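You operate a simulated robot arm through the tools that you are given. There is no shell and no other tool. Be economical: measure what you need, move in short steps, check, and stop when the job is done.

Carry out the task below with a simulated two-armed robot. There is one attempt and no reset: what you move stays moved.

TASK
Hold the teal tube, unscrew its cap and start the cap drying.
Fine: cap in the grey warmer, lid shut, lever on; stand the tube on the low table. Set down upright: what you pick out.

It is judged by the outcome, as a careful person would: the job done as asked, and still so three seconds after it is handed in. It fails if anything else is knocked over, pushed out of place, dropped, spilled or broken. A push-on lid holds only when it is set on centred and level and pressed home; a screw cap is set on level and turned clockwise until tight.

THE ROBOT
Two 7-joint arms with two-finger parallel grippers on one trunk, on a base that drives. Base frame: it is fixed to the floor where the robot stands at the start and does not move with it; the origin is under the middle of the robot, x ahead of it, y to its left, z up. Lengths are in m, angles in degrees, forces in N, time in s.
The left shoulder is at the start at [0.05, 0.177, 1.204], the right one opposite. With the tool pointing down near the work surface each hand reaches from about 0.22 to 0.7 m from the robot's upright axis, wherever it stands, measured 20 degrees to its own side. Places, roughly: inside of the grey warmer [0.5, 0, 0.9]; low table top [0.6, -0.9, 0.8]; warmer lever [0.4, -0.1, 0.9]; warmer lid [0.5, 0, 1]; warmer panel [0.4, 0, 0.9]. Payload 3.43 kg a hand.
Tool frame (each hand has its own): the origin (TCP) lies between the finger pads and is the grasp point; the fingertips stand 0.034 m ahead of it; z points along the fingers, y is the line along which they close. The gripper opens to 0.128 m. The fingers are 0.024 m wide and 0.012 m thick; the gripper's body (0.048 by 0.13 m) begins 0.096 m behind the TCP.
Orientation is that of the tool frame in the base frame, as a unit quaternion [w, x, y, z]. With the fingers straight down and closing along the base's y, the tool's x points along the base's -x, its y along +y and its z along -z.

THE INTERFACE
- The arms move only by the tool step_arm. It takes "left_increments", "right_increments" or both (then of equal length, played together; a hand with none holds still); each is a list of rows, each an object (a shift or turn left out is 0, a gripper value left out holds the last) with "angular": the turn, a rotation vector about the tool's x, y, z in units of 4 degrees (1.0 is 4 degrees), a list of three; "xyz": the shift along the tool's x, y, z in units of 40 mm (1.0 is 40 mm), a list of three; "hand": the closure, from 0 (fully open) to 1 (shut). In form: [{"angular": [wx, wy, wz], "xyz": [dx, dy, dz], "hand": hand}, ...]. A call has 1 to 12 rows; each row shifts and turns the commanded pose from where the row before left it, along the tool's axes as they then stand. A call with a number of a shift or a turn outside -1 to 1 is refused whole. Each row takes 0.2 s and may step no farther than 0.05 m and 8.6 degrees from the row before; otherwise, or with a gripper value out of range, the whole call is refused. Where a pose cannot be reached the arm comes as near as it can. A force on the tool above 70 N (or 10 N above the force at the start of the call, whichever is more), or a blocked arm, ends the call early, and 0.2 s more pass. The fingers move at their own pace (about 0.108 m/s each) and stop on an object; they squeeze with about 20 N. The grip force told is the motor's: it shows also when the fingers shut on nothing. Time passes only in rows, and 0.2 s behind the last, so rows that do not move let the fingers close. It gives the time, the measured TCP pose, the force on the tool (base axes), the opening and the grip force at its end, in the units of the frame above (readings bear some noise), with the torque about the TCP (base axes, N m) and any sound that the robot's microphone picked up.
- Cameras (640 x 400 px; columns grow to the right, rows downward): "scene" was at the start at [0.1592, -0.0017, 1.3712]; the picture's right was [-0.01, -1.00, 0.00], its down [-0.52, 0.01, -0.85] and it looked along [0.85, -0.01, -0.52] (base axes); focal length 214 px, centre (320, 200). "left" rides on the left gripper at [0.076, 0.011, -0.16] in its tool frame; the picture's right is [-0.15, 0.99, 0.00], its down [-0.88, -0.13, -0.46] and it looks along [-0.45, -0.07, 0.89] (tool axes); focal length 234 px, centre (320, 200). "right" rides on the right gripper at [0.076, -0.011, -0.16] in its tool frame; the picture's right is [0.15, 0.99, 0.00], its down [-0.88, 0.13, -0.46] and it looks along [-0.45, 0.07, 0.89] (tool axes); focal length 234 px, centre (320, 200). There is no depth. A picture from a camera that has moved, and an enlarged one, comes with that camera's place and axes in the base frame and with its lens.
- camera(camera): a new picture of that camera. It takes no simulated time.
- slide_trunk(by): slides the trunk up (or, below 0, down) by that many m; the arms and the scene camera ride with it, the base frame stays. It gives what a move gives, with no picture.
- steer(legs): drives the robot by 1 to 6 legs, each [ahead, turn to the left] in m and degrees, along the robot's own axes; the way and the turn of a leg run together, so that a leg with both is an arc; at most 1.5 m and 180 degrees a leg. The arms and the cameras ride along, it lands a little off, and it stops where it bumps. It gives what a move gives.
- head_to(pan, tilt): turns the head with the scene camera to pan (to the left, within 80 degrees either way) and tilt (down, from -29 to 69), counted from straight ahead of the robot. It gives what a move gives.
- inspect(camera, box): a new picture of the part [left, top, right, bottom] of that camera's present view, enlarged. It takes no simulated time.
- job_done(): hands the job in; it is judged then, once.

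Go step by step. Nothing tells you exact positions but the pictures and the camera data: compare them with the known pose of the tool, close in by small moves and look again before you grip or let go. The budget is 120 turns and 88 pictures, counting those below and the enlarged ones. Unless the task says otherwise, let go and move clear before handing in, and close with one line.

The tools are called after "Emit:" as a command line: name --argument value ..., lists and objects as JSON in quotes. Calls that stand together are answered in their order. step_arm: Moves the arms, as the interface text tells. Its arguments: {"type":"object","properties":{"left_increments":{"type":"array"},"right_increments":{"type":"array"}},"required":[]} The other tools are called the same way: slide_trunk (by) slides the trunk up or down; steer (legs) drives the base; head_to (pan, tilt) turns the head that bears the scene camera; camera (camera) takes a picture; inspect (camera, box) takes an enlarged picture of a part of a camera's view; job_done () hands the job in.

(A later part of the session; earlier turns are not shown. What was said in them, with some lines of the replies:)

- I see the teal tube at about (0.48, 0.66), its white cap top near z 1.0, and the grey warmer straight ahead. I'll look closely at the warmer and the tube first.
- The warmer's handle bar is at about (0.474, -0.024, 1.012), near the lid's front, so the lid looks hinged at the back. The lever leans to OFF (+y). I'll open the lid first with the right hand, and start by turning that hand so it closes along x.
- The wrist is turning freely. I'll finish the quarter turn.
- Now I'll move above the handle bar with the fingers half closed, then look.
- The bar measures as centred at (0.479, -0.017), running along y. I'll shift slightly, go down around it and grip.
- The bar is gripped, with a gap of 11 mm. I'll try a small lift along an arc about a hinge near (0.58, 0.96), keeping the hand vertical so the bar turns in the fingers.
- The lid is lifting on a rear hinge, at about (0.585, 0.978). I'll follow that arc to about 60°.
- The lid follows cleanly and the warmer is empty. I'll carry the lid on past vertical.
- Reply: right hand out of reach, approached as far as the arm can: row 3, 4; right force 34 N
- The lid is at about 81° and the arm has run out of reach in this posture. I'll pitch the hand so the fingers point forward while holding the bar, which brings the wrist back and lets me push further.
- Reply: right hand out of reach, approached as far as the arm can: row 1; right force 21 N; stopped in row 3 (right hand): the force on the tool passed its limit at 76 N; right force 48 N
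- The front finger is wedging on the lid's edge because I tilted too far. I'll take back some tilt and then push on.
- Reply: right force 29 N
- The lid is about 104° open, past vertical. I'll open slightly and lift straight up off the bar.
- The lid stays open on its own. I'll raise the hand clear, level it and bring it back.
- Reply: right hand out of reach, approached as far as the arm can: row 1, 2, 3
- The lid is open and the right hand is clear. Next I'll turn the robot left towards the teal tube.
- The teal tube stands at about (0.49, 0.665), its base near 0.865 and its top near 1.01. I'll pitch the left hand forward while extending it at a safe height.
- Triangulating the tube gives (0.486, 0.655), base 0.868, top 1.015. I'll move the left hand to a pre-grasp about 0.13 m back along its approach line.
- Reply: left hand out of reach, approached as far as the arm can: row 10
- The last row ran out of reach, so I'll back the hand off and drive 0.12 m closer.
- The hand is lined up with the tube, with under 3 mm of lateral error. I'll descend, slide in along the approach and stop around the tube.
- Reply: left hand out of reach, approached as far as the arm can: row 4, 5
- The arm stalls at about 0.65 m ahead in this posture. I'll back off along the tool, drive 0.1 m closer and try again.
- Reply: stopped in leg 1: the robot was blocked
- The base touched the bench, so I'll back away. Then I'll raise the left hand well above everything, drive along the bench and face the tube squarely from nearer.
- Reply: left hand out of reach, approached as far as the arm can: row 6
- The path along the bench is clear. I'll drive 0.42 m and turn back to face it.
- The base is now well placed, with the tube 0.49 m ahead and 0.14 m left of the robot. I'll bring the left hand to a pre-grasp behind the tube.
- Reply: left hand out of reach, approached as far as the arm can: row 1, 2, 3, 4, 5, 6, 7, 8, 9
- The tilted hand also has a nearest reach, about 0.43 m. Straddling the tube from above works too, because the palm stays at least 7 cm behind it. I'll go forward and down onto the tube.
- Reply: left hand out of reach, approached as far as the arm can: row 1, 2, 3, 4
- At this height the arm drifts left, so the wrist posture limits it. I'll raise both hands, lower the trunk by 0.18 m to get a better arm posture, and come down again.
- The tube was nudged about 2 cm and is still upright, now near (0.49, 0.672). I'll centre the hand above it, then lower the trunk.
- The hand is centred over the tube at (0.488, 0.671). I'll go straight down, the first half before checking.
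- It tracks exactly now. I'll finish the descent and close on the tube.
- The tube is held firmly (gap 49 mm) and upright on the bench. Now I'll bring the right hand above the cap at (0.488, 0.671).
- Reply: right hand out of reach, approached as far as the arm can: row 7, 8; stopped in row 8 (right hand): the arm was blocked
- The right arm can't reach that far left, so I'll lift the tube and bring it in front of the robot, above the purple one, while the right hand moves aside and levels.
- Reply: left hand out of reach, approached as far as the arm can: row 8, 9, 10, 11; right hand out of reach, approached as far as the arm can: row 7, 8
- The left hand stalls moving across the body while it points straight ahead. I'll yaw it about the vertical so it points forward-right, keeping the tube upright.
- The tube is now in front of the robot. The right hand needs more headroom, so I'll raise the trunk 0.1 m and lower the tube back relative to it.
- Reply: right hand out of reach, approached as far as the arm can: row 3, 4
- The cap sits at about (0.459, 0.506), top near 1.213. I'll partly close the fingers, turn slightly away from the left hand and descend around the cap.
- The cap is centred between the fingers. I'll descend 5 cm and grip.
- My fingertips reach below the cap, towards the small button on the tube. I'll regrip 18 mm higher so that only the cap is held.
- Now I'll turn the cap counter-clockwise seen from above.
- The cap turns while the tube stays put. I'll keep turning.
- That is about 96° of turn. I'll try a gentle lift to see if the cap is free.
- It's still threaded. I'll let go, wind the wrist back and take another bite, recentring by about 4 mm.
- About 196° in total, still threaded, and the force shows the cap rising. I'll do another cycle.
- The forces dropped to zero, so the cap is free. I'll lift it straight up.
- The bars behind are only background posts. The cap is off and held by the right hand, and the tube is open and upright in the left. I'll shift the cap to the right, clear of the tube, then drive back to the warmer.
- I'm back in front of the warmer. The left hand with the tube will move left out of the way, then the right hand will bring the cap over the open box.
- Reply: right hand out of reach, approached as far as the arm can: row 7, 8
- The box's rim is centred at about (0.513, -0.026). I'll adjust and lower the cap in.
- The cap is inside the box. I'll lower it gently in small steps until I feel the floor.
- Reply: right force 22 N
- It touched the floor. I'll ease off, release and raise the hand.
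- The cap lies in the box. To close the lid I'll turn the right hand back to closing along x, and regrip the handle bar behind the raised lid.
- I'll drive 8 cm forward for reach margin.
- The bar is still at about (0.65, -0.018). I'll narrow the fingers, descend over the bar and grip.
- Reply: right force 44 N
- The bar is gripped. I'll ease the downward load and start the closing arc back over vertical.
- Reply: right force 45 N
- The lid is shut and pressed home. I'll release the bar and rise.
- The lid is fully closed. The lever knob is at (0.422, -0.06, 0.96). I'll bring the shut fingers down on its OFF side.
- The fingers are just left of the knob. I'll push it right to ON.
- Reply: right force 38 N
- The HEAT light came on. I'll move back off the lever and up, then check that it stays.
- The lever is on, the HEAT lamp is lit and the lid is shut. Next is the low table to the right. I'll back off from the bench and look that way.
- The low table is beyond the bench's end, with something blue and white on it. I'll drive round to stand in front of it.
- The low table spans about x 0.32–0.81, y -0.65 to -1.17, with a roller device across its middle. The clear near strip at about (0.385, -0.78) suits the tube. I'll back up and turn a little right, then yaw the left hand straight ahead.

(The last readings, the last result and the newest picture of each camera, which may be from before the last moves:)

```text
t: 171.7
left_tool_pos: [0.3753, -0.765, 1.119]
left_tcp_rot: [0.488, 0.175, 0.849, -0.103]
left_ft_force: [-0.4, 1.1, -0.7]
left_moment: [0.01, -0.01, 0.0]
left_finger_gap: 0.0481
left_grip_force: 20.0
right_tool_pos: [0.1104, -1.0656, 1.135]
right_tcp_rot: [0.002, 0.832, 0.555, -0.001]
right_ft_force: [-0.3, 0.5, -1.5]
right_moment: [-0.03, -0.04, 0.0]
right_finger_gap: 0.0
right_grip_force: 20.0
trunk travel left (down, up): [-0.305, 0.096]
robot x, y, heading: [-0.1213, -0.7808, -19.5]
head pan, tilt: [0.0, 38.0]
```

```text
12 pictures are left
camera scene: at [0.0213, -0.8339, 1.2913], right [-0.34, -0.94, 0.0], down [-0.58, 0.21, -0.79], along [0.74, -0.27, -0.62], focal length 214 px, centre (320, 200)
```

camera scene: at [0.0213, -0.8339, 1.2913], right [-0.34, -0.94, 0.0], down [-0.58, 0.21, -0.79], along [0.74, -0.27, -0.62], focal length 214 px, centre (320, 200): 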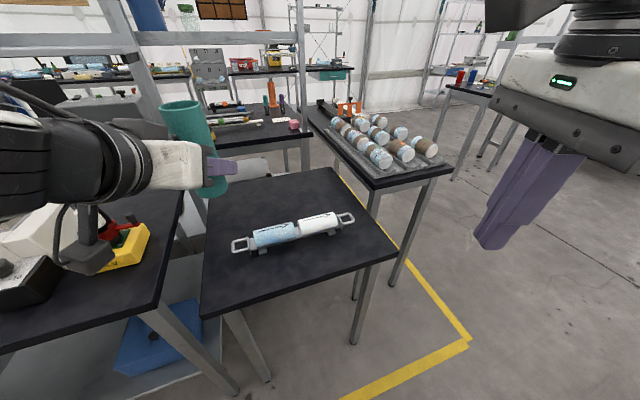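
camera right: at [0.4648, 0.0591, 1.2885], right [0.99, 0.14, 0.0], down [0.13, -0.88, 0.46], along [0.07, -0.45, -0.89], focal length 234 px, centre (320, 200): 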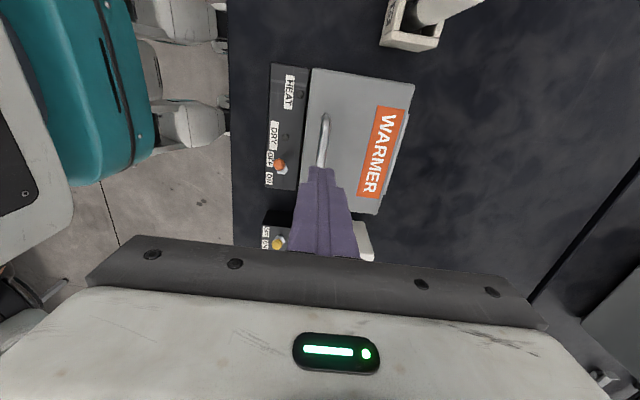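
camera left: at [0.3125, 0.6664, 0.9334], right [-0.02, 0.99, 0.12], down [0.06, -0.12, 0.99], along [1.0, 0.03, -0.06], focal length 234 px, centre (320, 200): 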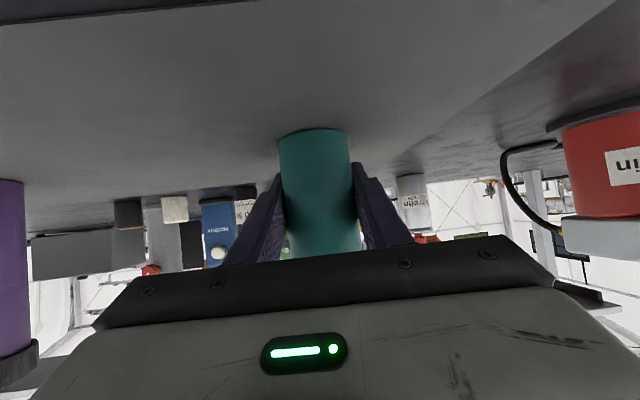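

The tube is above the clear strip (x 0.305–0.435). I'll lower the trunk 0.16 m, which brings its base to about 0.90.

Emit:
slide_trunk --by -0.16

Emit:
camera --camera "scene"

Emit:
camera --camera "left"

```text
t: 173.5
left_tool_pos: [0.374, -0.7653, 0.9593]
left_tcp_rot: [0.489, 0.175, 0.848, -0.103]
left_ft_force: [-0.7, 0.0, -1.9]
left_moment: [-0.03, 0.0, 0.0]
left_finger_gap: 0.048
left_grip_force: 20.2
right_tool_pos: [0.1116, -1.0656, 0.9756]
right_tcp_rot: [0.002, 0.831, 0.557, -0.001]
right_ft_force: [-0.3, -0.2, 0.1]
right_moment: [-0.02, 0.0, -0.02]
right_finger_gap: 0.0002
right_grip_force: 19.9
trunk travel left (down, up): [-0.145, 0.256]
robot x, y, heading: [-0.1241, -0.7783, -19.6]
head pan, tilt: [0.0, 38.0]
```

```text
11 pictures are left
camera scene: at [0.0212, -0.834, 1.1314], right [-0.34, -0.94, 0.0], down [-0.58, 0.21, -0.79], along [0.74, -0.27, -0.62], focal length 214 px, centre (320, 200)
```

scene: 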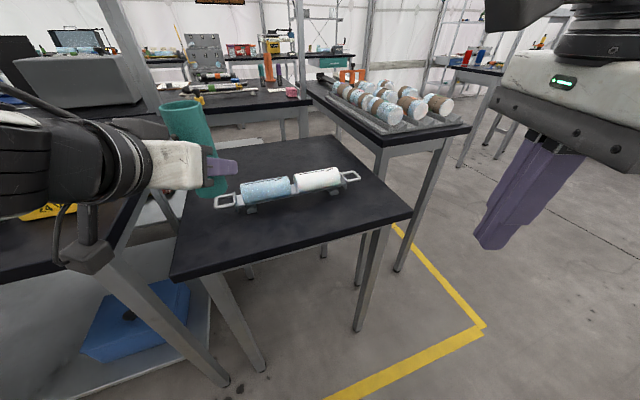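

```text
10 pictures are left
camera left: at [0.2186, -0.6841, 0.9733], right [0.46, 0.88, 0.12], down [-0.01, -0.14, 0.99], along [0.89, -0.46, -0.06], focal length 234 px, centre (320, 200)
```

left: 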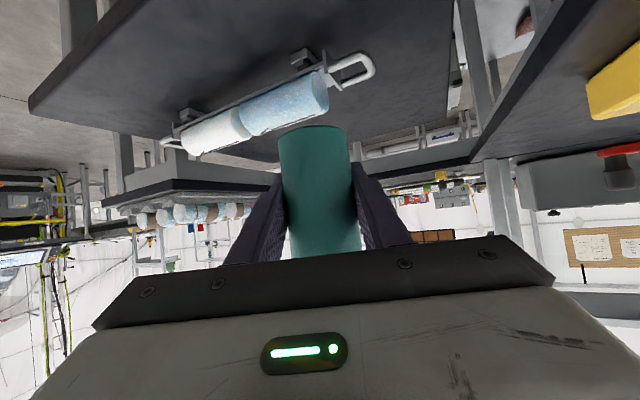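

I'll lower the tube 9 cm, easing forward 1 cm, then feel for the table.

Emit:
step_arm --left_increments '[{"xyz": [0.45, 0, 0.346]}, {"xyz": [0.45, 0, 0.346]}, {"xyz": [0.45, 0, 0.346]}, {"xyz": [0.45, 0, 0.346]}, {}]'

Emit:
camera --camera "scene"

```text
t: 174.7
left_tool_pos: [0.3864, -0.7704, 0.8689]
left_tcp_rot: [0.489, 0.175, 0.848, -0.103]
left_ft_force: [-0.5, 0.4, -1.9]
left_moment: [-0.01, -0.01, -0.01]
left_finger_gap: 0.048
left_grip_force: 19.7
right_tool_pos: [0.1104, -1.0648, 0.976]
right_tcp_rot: [0.002, 0.831, 0.556, -0.001]
right_ft_force: [-0.3, 0.4, -0.5]
right_moment: [-0.01, 0.02, -0.05]
right_finger_gap: 0.0
right_grip_force: 20.0
trunk travel left (down, up): [-0.145, 0.256]
robot x, y, heading: [-0.1252, -0.7819, -20.0]
head pan, tilt: [0.0, 38.0]
```

```text
9 pictures are left
camera scene: at [0.0213, -0.834, 1.1313], right [-0.34, -0.94, 0.0], down [-0.58, 0.21, -0.79], along [0.74, -0.27, -0.62], focal length 214 px, centre (320, 200)
```

scene: 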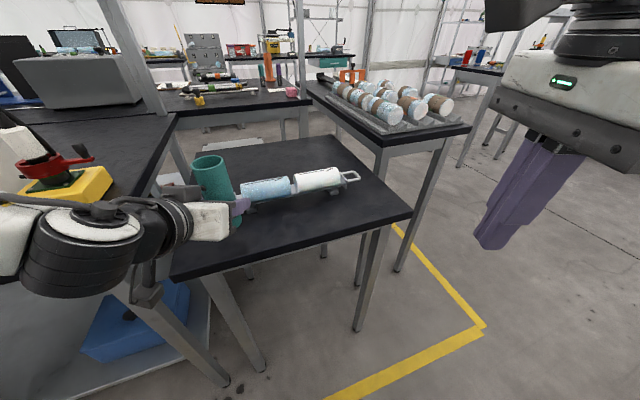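

Emit:
step_arm --left_increments '[{"xyz": [0.087, 0, 0.05]}, {"xyz": [0.087, 0, 0.05]}, {"xyz": [0.087, 0, 0.05]}, {}]'

```text
t: 175.7
left_tool_pos: [0.385, -0.7703, 0.8555]
left_tcp_rot: [0.487, 0.175, 0.849, -0.102]
left_ft_force: [0.0, -0.3, -1.8]
left_moment: [-0.05, 0.0, -0.01]
left_finger_gap: 0.0482
left_grip_force: 19.9
right_tool_pos: [0.111, -1.0652, 0.9758]
right_tcp_rot: [0.001, 0.832, 0.555, 0.0]
right_ft_force: [0.1, -0.3, 1.3]
right_moment: [-0.02, 0.01, -0.04]
right_finger_gap: 0.0001
right_grip_force: 20.2
trunk travel left (down, up): [-0.145, 0.256]
robot x, y, heading: [-0.1227, -0.7809, -19.8]
head pan, tilt: [0.0, 38.0]
```

Emit:
step_arm --left_increments '[{"xyz": [0.07, 0, 0.04]}, {"xyz": [0.07, 0, 0.04]}, {"xyz": [0.07, 0, 0.04]}, {}]'

Emit:
inspect --camera "scene" --box '[150, 130, 310, 270]'

```text
t: 176.7
left_tool_pos: [0.3831, -0.7713, 0.8476]
left_tcp_rot: [0.489, 0.176, 0.848, -0.104]
left_ft_force: [0.2, 0.5, -1.2]
left_moment: [0.0, -0.03, 0.03]
left_finger_gap: 0.048
left_grip_force: 20.1
right_tool_pos: [0.1121, -1.065, 0.9759]
right_tcp_rot: [0.002, 0.832, 0.555, -0.001]
right_ft_force: [-0.3, 0.5, 0.0]
right_moment: [-0.01, -0.03, -0.02]
right_finger_gap: 0.0
right_grip_force: 19.6
trunk travel left (down, up): [-0.145, 0.256]
robot x, y, heading: [-0.1221, -0.7761, -19.7]
head pan, tilt: [0.0, 38.0]
```

```text
2.86 times, centred on (230, 200) of scene
camera zoom: at [0.0212, -0.834, 1.1313], right [-0.34, -0.94, 0.0], down [-0.58, 0.21, -0.79], along [0.74, -0.27, -0.62], focal length 613 px, centre (577, 200)
```

zoom: 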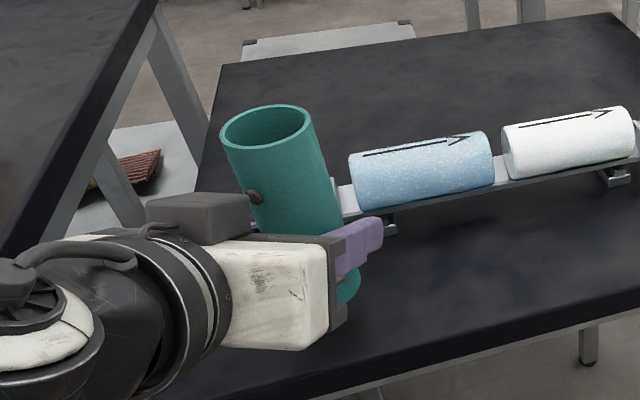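

Emit:
step_arm --left_increments '[{"xyz": [0.065, 0, 0.037]}, {"xyz": [0.065, 0, 0.037]}, {"xyz": [0.065, 0, 0.037]}, {}]'

```text
t: 177.7
left_tool_pos: [0.3848, -0.7691, 0.8388]
left_tcp_rot: [0.487, 0.176, 0.849, -0.103]
left_ft_force: [0.0, 0.0, -1.2]
left_moment: [-0.01, 0.0, -0.03]
left_finger_gap: 0.0481
left_grip_force: 19.7
right_tool_pos: [0.11, -1.0647, 0.9759]
right_tcp_rot: [0.002, 0.831, 0.556, -0.001]
right_ft_force: [-0.4, -0.4, 0.9]
right_moment: [0.01, 0.0, 0.0]
right_finger_gap: 0.0
right_grip_force: 19.7
trunk travel left (down, up): [-0.145, 0.256]
robot x, y, heading: [-0.1258, -0.7781, -19.5]
head pan, tilt: [0.0, 38.0]
```

Emit:
step_arm --left_increments '[{"xyz": [0.065, 0, 0.037]}, {"xyz": [0.065, 0, 0.037]}, {"xyz": [0.065, 0, 0.037]}, {}]'

```text
t: 178.7
left_tool_pos: [0.3856, -0.7687, 0.8296]
left_tcp_rot: [0.488, 0.175, 0.849, -0.103]
left_ft_force: [0.4, -0.1, -1.7]
left_moment: [-0.04, -0.01, -0.03]
left_finger_gap: 0.0479
left_grip_force: 19.8
right_tool_pos: [0.1111, -1.0653, 0.9761]
right_tcp_rot: [0.001, 0.831, 0.556, -0.001]
right_ft_force: [0.9, 0.2, -0.6]
right_moment: [0.04, -0.02, -0.01]
right_finger_gap: 0.0
right_grip_force: 19.9
trunk travel left (down, up): [-0.145, 0.256]
robot x, y, heading: [-0.1254, -0.7782, -19.9]
head pan, tilt: [0.0, 38.0]
```

Emit:
camera --camera "left"

Emit:
step_arm --left_increments '[{"xyz": [0.065, 0, 0.037]}, {"xyz": [0.065, 0, 0.037]}, {}]'

```text
7 pictures are left
camera left: at [0.2291, -0.6886, 0.8442], right [0.46, 0.88, 0.12], down [-0.01, -0.14, 0.99], along [0.89, -0.46, -0.06], focal length 234 px, centre (320, 200)
```

left: 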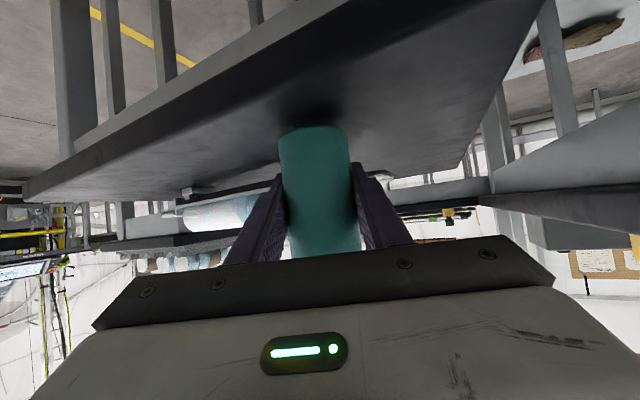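

```text
t: 179.5
left_tool_pos: [0.385, -0.7699, 0.8248]
left_tcp_rot: [0.489, 0.175, 0.848, -0.103]
left_ft_force: [0.2, -0.2, -1.2]
left_moment: [-0.02, 0.01, -0.02]
left_finger_gap: 0.0482
left_grip_force: 20.2
right_tool_pos: [0.1104, -1.0646, 0.9758]
right_tcp_rot: [0.001, 0.832, 0.555, -0.001]
right_ft_force: [0.1, 0.3, 0.5]
right_moment: [-0.04, -0.01, -0.02]
right_finger_gap: 0.0
right_grip_force: 20.4
trunk travel left (down, up): [-0.145, 0.256]
robot x, y, heading: [-0.1244, -0.7783, -19.8]
head pan, tilt: [0.0, 38.0]
```

The shadow shows the base only a little above the table, well inside its edge. I'll continue in small steps.

Emit:
step_arm --left_increments '[{"xyz": [0.05, 0, 0.029]}, {"xyz": [0.05, 0, 0.029]}, {}]'

Emit:
step_arm --left_increments '[{"xyz": [0.05, 0, 0.029]}, {"xyz": [0.05, 0, 0.029]}, {}]'

```text
t: 180.3
left_tool_pos: [0.3845, -0.7702, 0.8212]
left_tcp_rot: [0.491, 0.175, 0.847, -0.103]
left_ft_force: [-2.0, 0.8, 9.6]
left_moment: [0.23, 0.37, 0.02]
left_finger_gap: 0.0481
left_grip_force: 20.3
right_tool_pos: [0.1118, -1.0652, 0.9774]
right_tcp_rot: [0.003, 0.832, 0.555, -0.001]
right_ft_force: [1.3, 0.3, -0.6]
right_moment: [0.0, 0.02, 0.01]
right_finger_gap: 0.0004
right_grip_force: 19.9
trunk travel left (down, up): [-0.145, 0.256]
robot x, y, heading: [-0.1289, -0.7816, -19.9]
head pan, tilt: [0.0, 38.0]
```

```text
t: 181.1
left_tool_pos: [0.3854, -0.7688, 0.8158]
left_tcp_rot: [0.49, 0.174, 0.848, -0.103]
left_ft_force: [1.4, 4.1, 15.5]
left_moment: [0.2, 0.0, -0.09]
left_finger_gap: 0.048
left_grip_force: 20.4
right_tool_pos: [0.1088, -1.0651, 0.9764]
right_tcp_rot: [0.003, 0.832, 0.555, -0.001]
right_ft_force: [0.5, 0.2, -0.3]
right_moment: [-0.01, 0.03, -0.01]
right_finger_gap: 0.0
right_grip_force: 19.8
trunk travel left (down, up): [-0.145, 0.256]
robot x, y, heading: [-0.1228, -0.7832, -19.6]
head pan, tilt: [0.0, 38.0]
```

The base is on the table, with a 15 N reaction. I'll ease off slightly and check that it is upright before releasing.

Emit:
step_arm --left_increments '[{"xyz": [-0.04, 0, -0.023]}, {}]'

Emit:
inspect --camera "scene" --box '[150, 130, 310, 270]'

```text
t: 181.7
left_tool_pos: [0.3852, -0.7712, 0.8157]
left_tcp_rot: [0.488, 0.174, 0.85, -0.101]
left_ft_force: [3.4, -0.3, 7.7]
left_moment: [0.02, -0.28, -0.03]
left_finger_gap: 0.048
left_grip_force: 20.2
right_tool_pos: [0.1097, -1.0648, 0.9748]
right_tcp_rot: [0.002, 0.832, 0.555, -0.001]
right_ft_force: [-0.1, -0.4, -0.3]
right_moment: [0.02, 0.01, -0.01]
right_finger_gap: 0.0002
right_grip_force: 19.7
trunk travel left (down, up): [-0.145, 0.256]
robot x, y, heading: [-0.1219, -0.7787, -19.9]
head pan, tilt: [0.0, 38.0]
```

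```text
2.86 times, centred on (230, 200) of scene
camera zoom: at [0.0208, -0.8342, 1.1313], right [-0.34, -0.94, 0.0], down [-0.58, 0.21, -0.79], along [0.74, -0.27, -0.62], focal length 613 px, centre (577, 200)
```

zoom: 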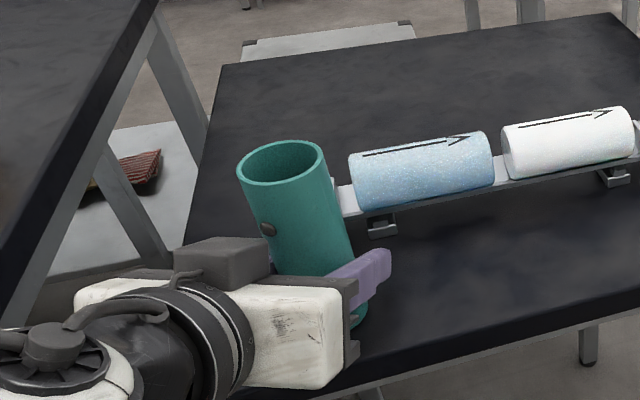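

The tube stands upright. I'll open a modest amount, then withdraw back along the approach.

Emit:
step_arm --left_increments '[{"hand": 0.42}, {}, {}, {"xyz": [0, 0, -0.4]}, {"xyz": [0, 0, -0.8]}, {"xyz": [0, 0, -0.9]}, {"xyz": [0, 0, -0.9]}, {"xyz": [-0.5, 0, -0.6]}, {"xyz": [-0.5, 0, -0.6]}, {}]'

Emit:
camera --camera "scene"

```text
t: 183.9
left_tool_pos: [0.3587, -0.7808, 0.9363]
left_tcp_rot: [0.487, 0.174, 0.85, -0.102]
left_ft_force: [-0.8, -0.3, -0.7]
left_moment: [0.04, -0.01, 0.01]
left_finger_gap: 0.0743
left_grip_force: 0.2
left hand out of reach, approached as far as the arm can: row 4, 5, 6, 7, 8
right_tool_pos: [0.1102, -1.0647, 0.9759]
right_tcp_rot: [0.003, 0.832, 0.555, 0.0]
right_ft_force: [-0.8, -0.1, 0.4]
right_moment: [0.01, -0.01, 0.01]
right_finger_gap: 0.0002
right_grip_force: 19.6
trunk travel left (down, up): [-0.145, 0.256]
robot x, y, heading: [-0.1248, -0.7781, -20.0]
head pan, tilt: [0.0, 38.0]
```

```text
5 pictures are left
camera scene: at [0.021, -0.8341, 1.1313], right [-0.34, -0.94, 0.0], down [-0.58, 0.21, -0.79], along [0.74, -0.27, -0.62], focal length 214 px, centre (320, 200)
```

scene: 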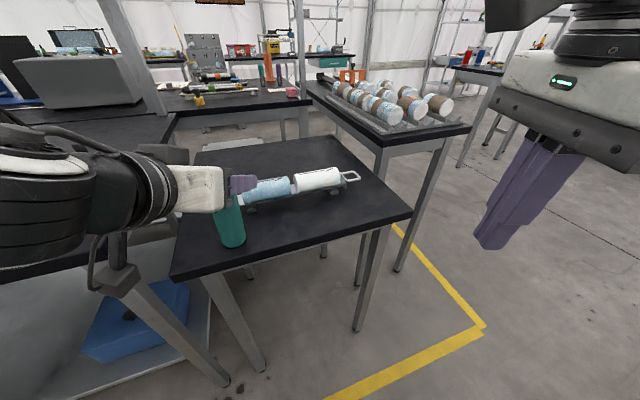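

The tube stands by itself. I'll lift the hand straight up, then back the robot away.

Emit:
step_arm --left_increments '[{"xyz": [-0.8, 0, -0.46]}, {"xyz": [-0.8, 0, -0.46]}, {"xyz": [-0.8, 0, -0.46]}, {}]'

Emit:
steer --legs '[[-0.2, 0]]'

Emit:
inspect --camera "scene" --box '[150, 100, 400, 260]'

```text
t: 184.9
left_tool_pos: [0.3568, -0.7813, 1.0452]
left_tcp_rot: [0.488, 0.176, 0.849, -0.103]
left_ft_force: [0.4, 0.1, 0.6]
left_moment: [0.0, -0.01, 0.0]
left_finger_gap: 0.0746
left_grip_force: 0.1
right_tool_pos: [0.1113, -1.0651, 0.976]
right_tcp_rot: [0.003, 0.832, 0.555, 0.0]
right_ft_force: [-0.2, 0.7, 0.3]
right_moment: [0.02, 0.01, 0.0]
right_finger_gap: 0.0
right_grip_force: 19.7
trunk travel left (down, up): [-0.145, 0.256]
robot x, y, heading: [-0.1221, -0.7835, -19.9]
head pan, tilt: [0.0, 38.0]
```

```text
t: 186.5
left_tool_pos: [0.1669, -0.7131, 1.0445]
left_tcp_rot: [0.488, 0.176, 0.848, -0.103]
left_ft_force: [-0.5, 0.6, 0.6]
left_moment: [0.02, 0.02, 0.01]
left_finger_gap: 0.0742
left_grip_force: 0.0
right_tool_pos: [-0.0801, -0.9974, 0.9761]
right_tcp_rot: [0.002, 0.833, 0.554, 0.0]
right_ft_force: [-0.1, -0.3, 0.8]
right_moment: [0.02, -0.01, -0.04]
right_finger_gap: 0.0
right_grip_force: 20.1
trunk travel left (down, up): [-0.145, 0.256]
robot x, y, heading: [-0.3167, -0.7085, -19.9]
head pan, tilt: [0.0, 38.0]
```

```text
2.50 times, centred on (275, 180) of scene
camera zoom: at [-0.1689, -0.7659, 1.1314], right [-0.34, -0.94, 0.0], down [-0.58, 0.21, -0.79], along [0.74, -0.27, -0.62], focal length 536 px, centre (432, 250)
```

zoom: 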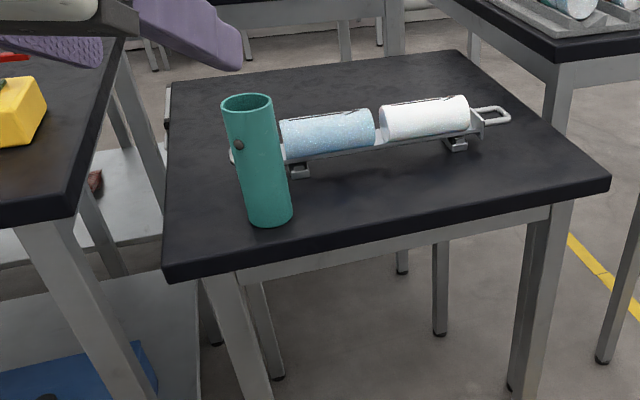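

The tube stands upright on the low table, clear of the roller device. I'll check the warmer once more.

Emit:
head_to --pan 65 --tilt 20

Emit:
camera --camera "scene"

```text
t: 187.9
left_tool_pos: [0.1661, -0.714, 1.0436]
left_tcp_rot: [0.487, 0.176, 0.849, -0.103]
left_ft_force: [-0.1, 0.4, -0.1]
left_moment: [0.0, -0.02, 0.02]
left_finger_gap: 0.0742
left_grip_force: 0.1
right_tool_pos: [-0.0807, -0.9975, 0.9765]
right_tcp_rot: [0.002, 0.832, 0.555, -0.001]
right_ft_force: [-0.9, 0.7, 0.2]
right_moment: [-0.02, -0.01, 0.0]
right_finger_gap: 0.0001
right_grip_force: 19.8
trunk travel left (down, up): [-0.145, 0.256]
robot x, y, heading: [-0.3145, -0.7091, -20.0]
head pan, tilt: [65.0, 20.0]
```

```text
3 pictures are left
camera scene: at [-0.1841, -0.6707, 1.1597], right [0.71, -0.71, 0.0], down [-0.24, -0.24, -0.94], along [0.66, 0.66, -0.34], focal length 214 px, centre (320, 200)
```

scene: 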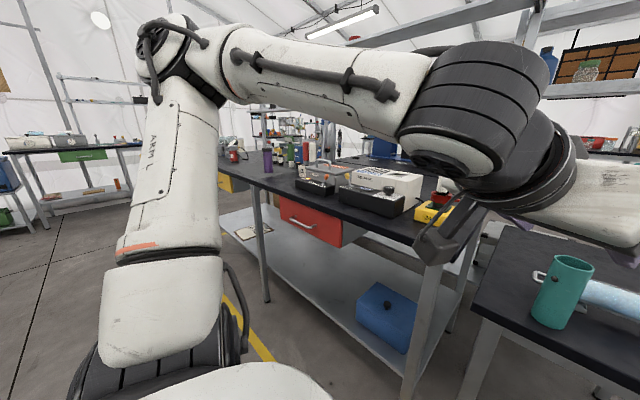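

Emit:
inspect --camera "scene" --box '[270, 140, 440, 240]'

```text
3.76 times, centred on (355, 190) of scene
camera zoom: at [-0.1841, -0.6707, 1.1597], right [0.71, -0.71, 0.0], down [-0.24, -0.24, -0.94], along [0.66, 0.66, -0.34], focal length 807 px, centre (188, 238)
```

zoom: 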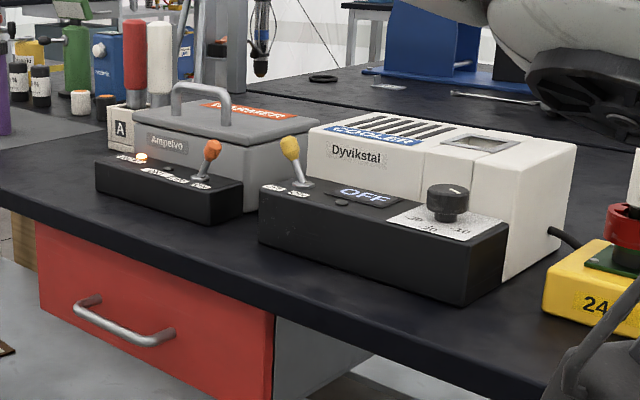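

The warmer's lid is shut, its lever is on and the HEAT lamp is lit. The tube stands on the low table and both hands are clear, so I'm handing in.

Emit:
job_done

```text
The job is handed in.
```

The teal tube's cap is in the grey warmer with the lid shut, the lever on and the HEAT lamp lit, and the open tube stands upright on the low table. The DRY lamp had not lit when I last looked. While reaching for the tube I nudged it about 2 cm on the bench, but it stayed upright and nothing fell.
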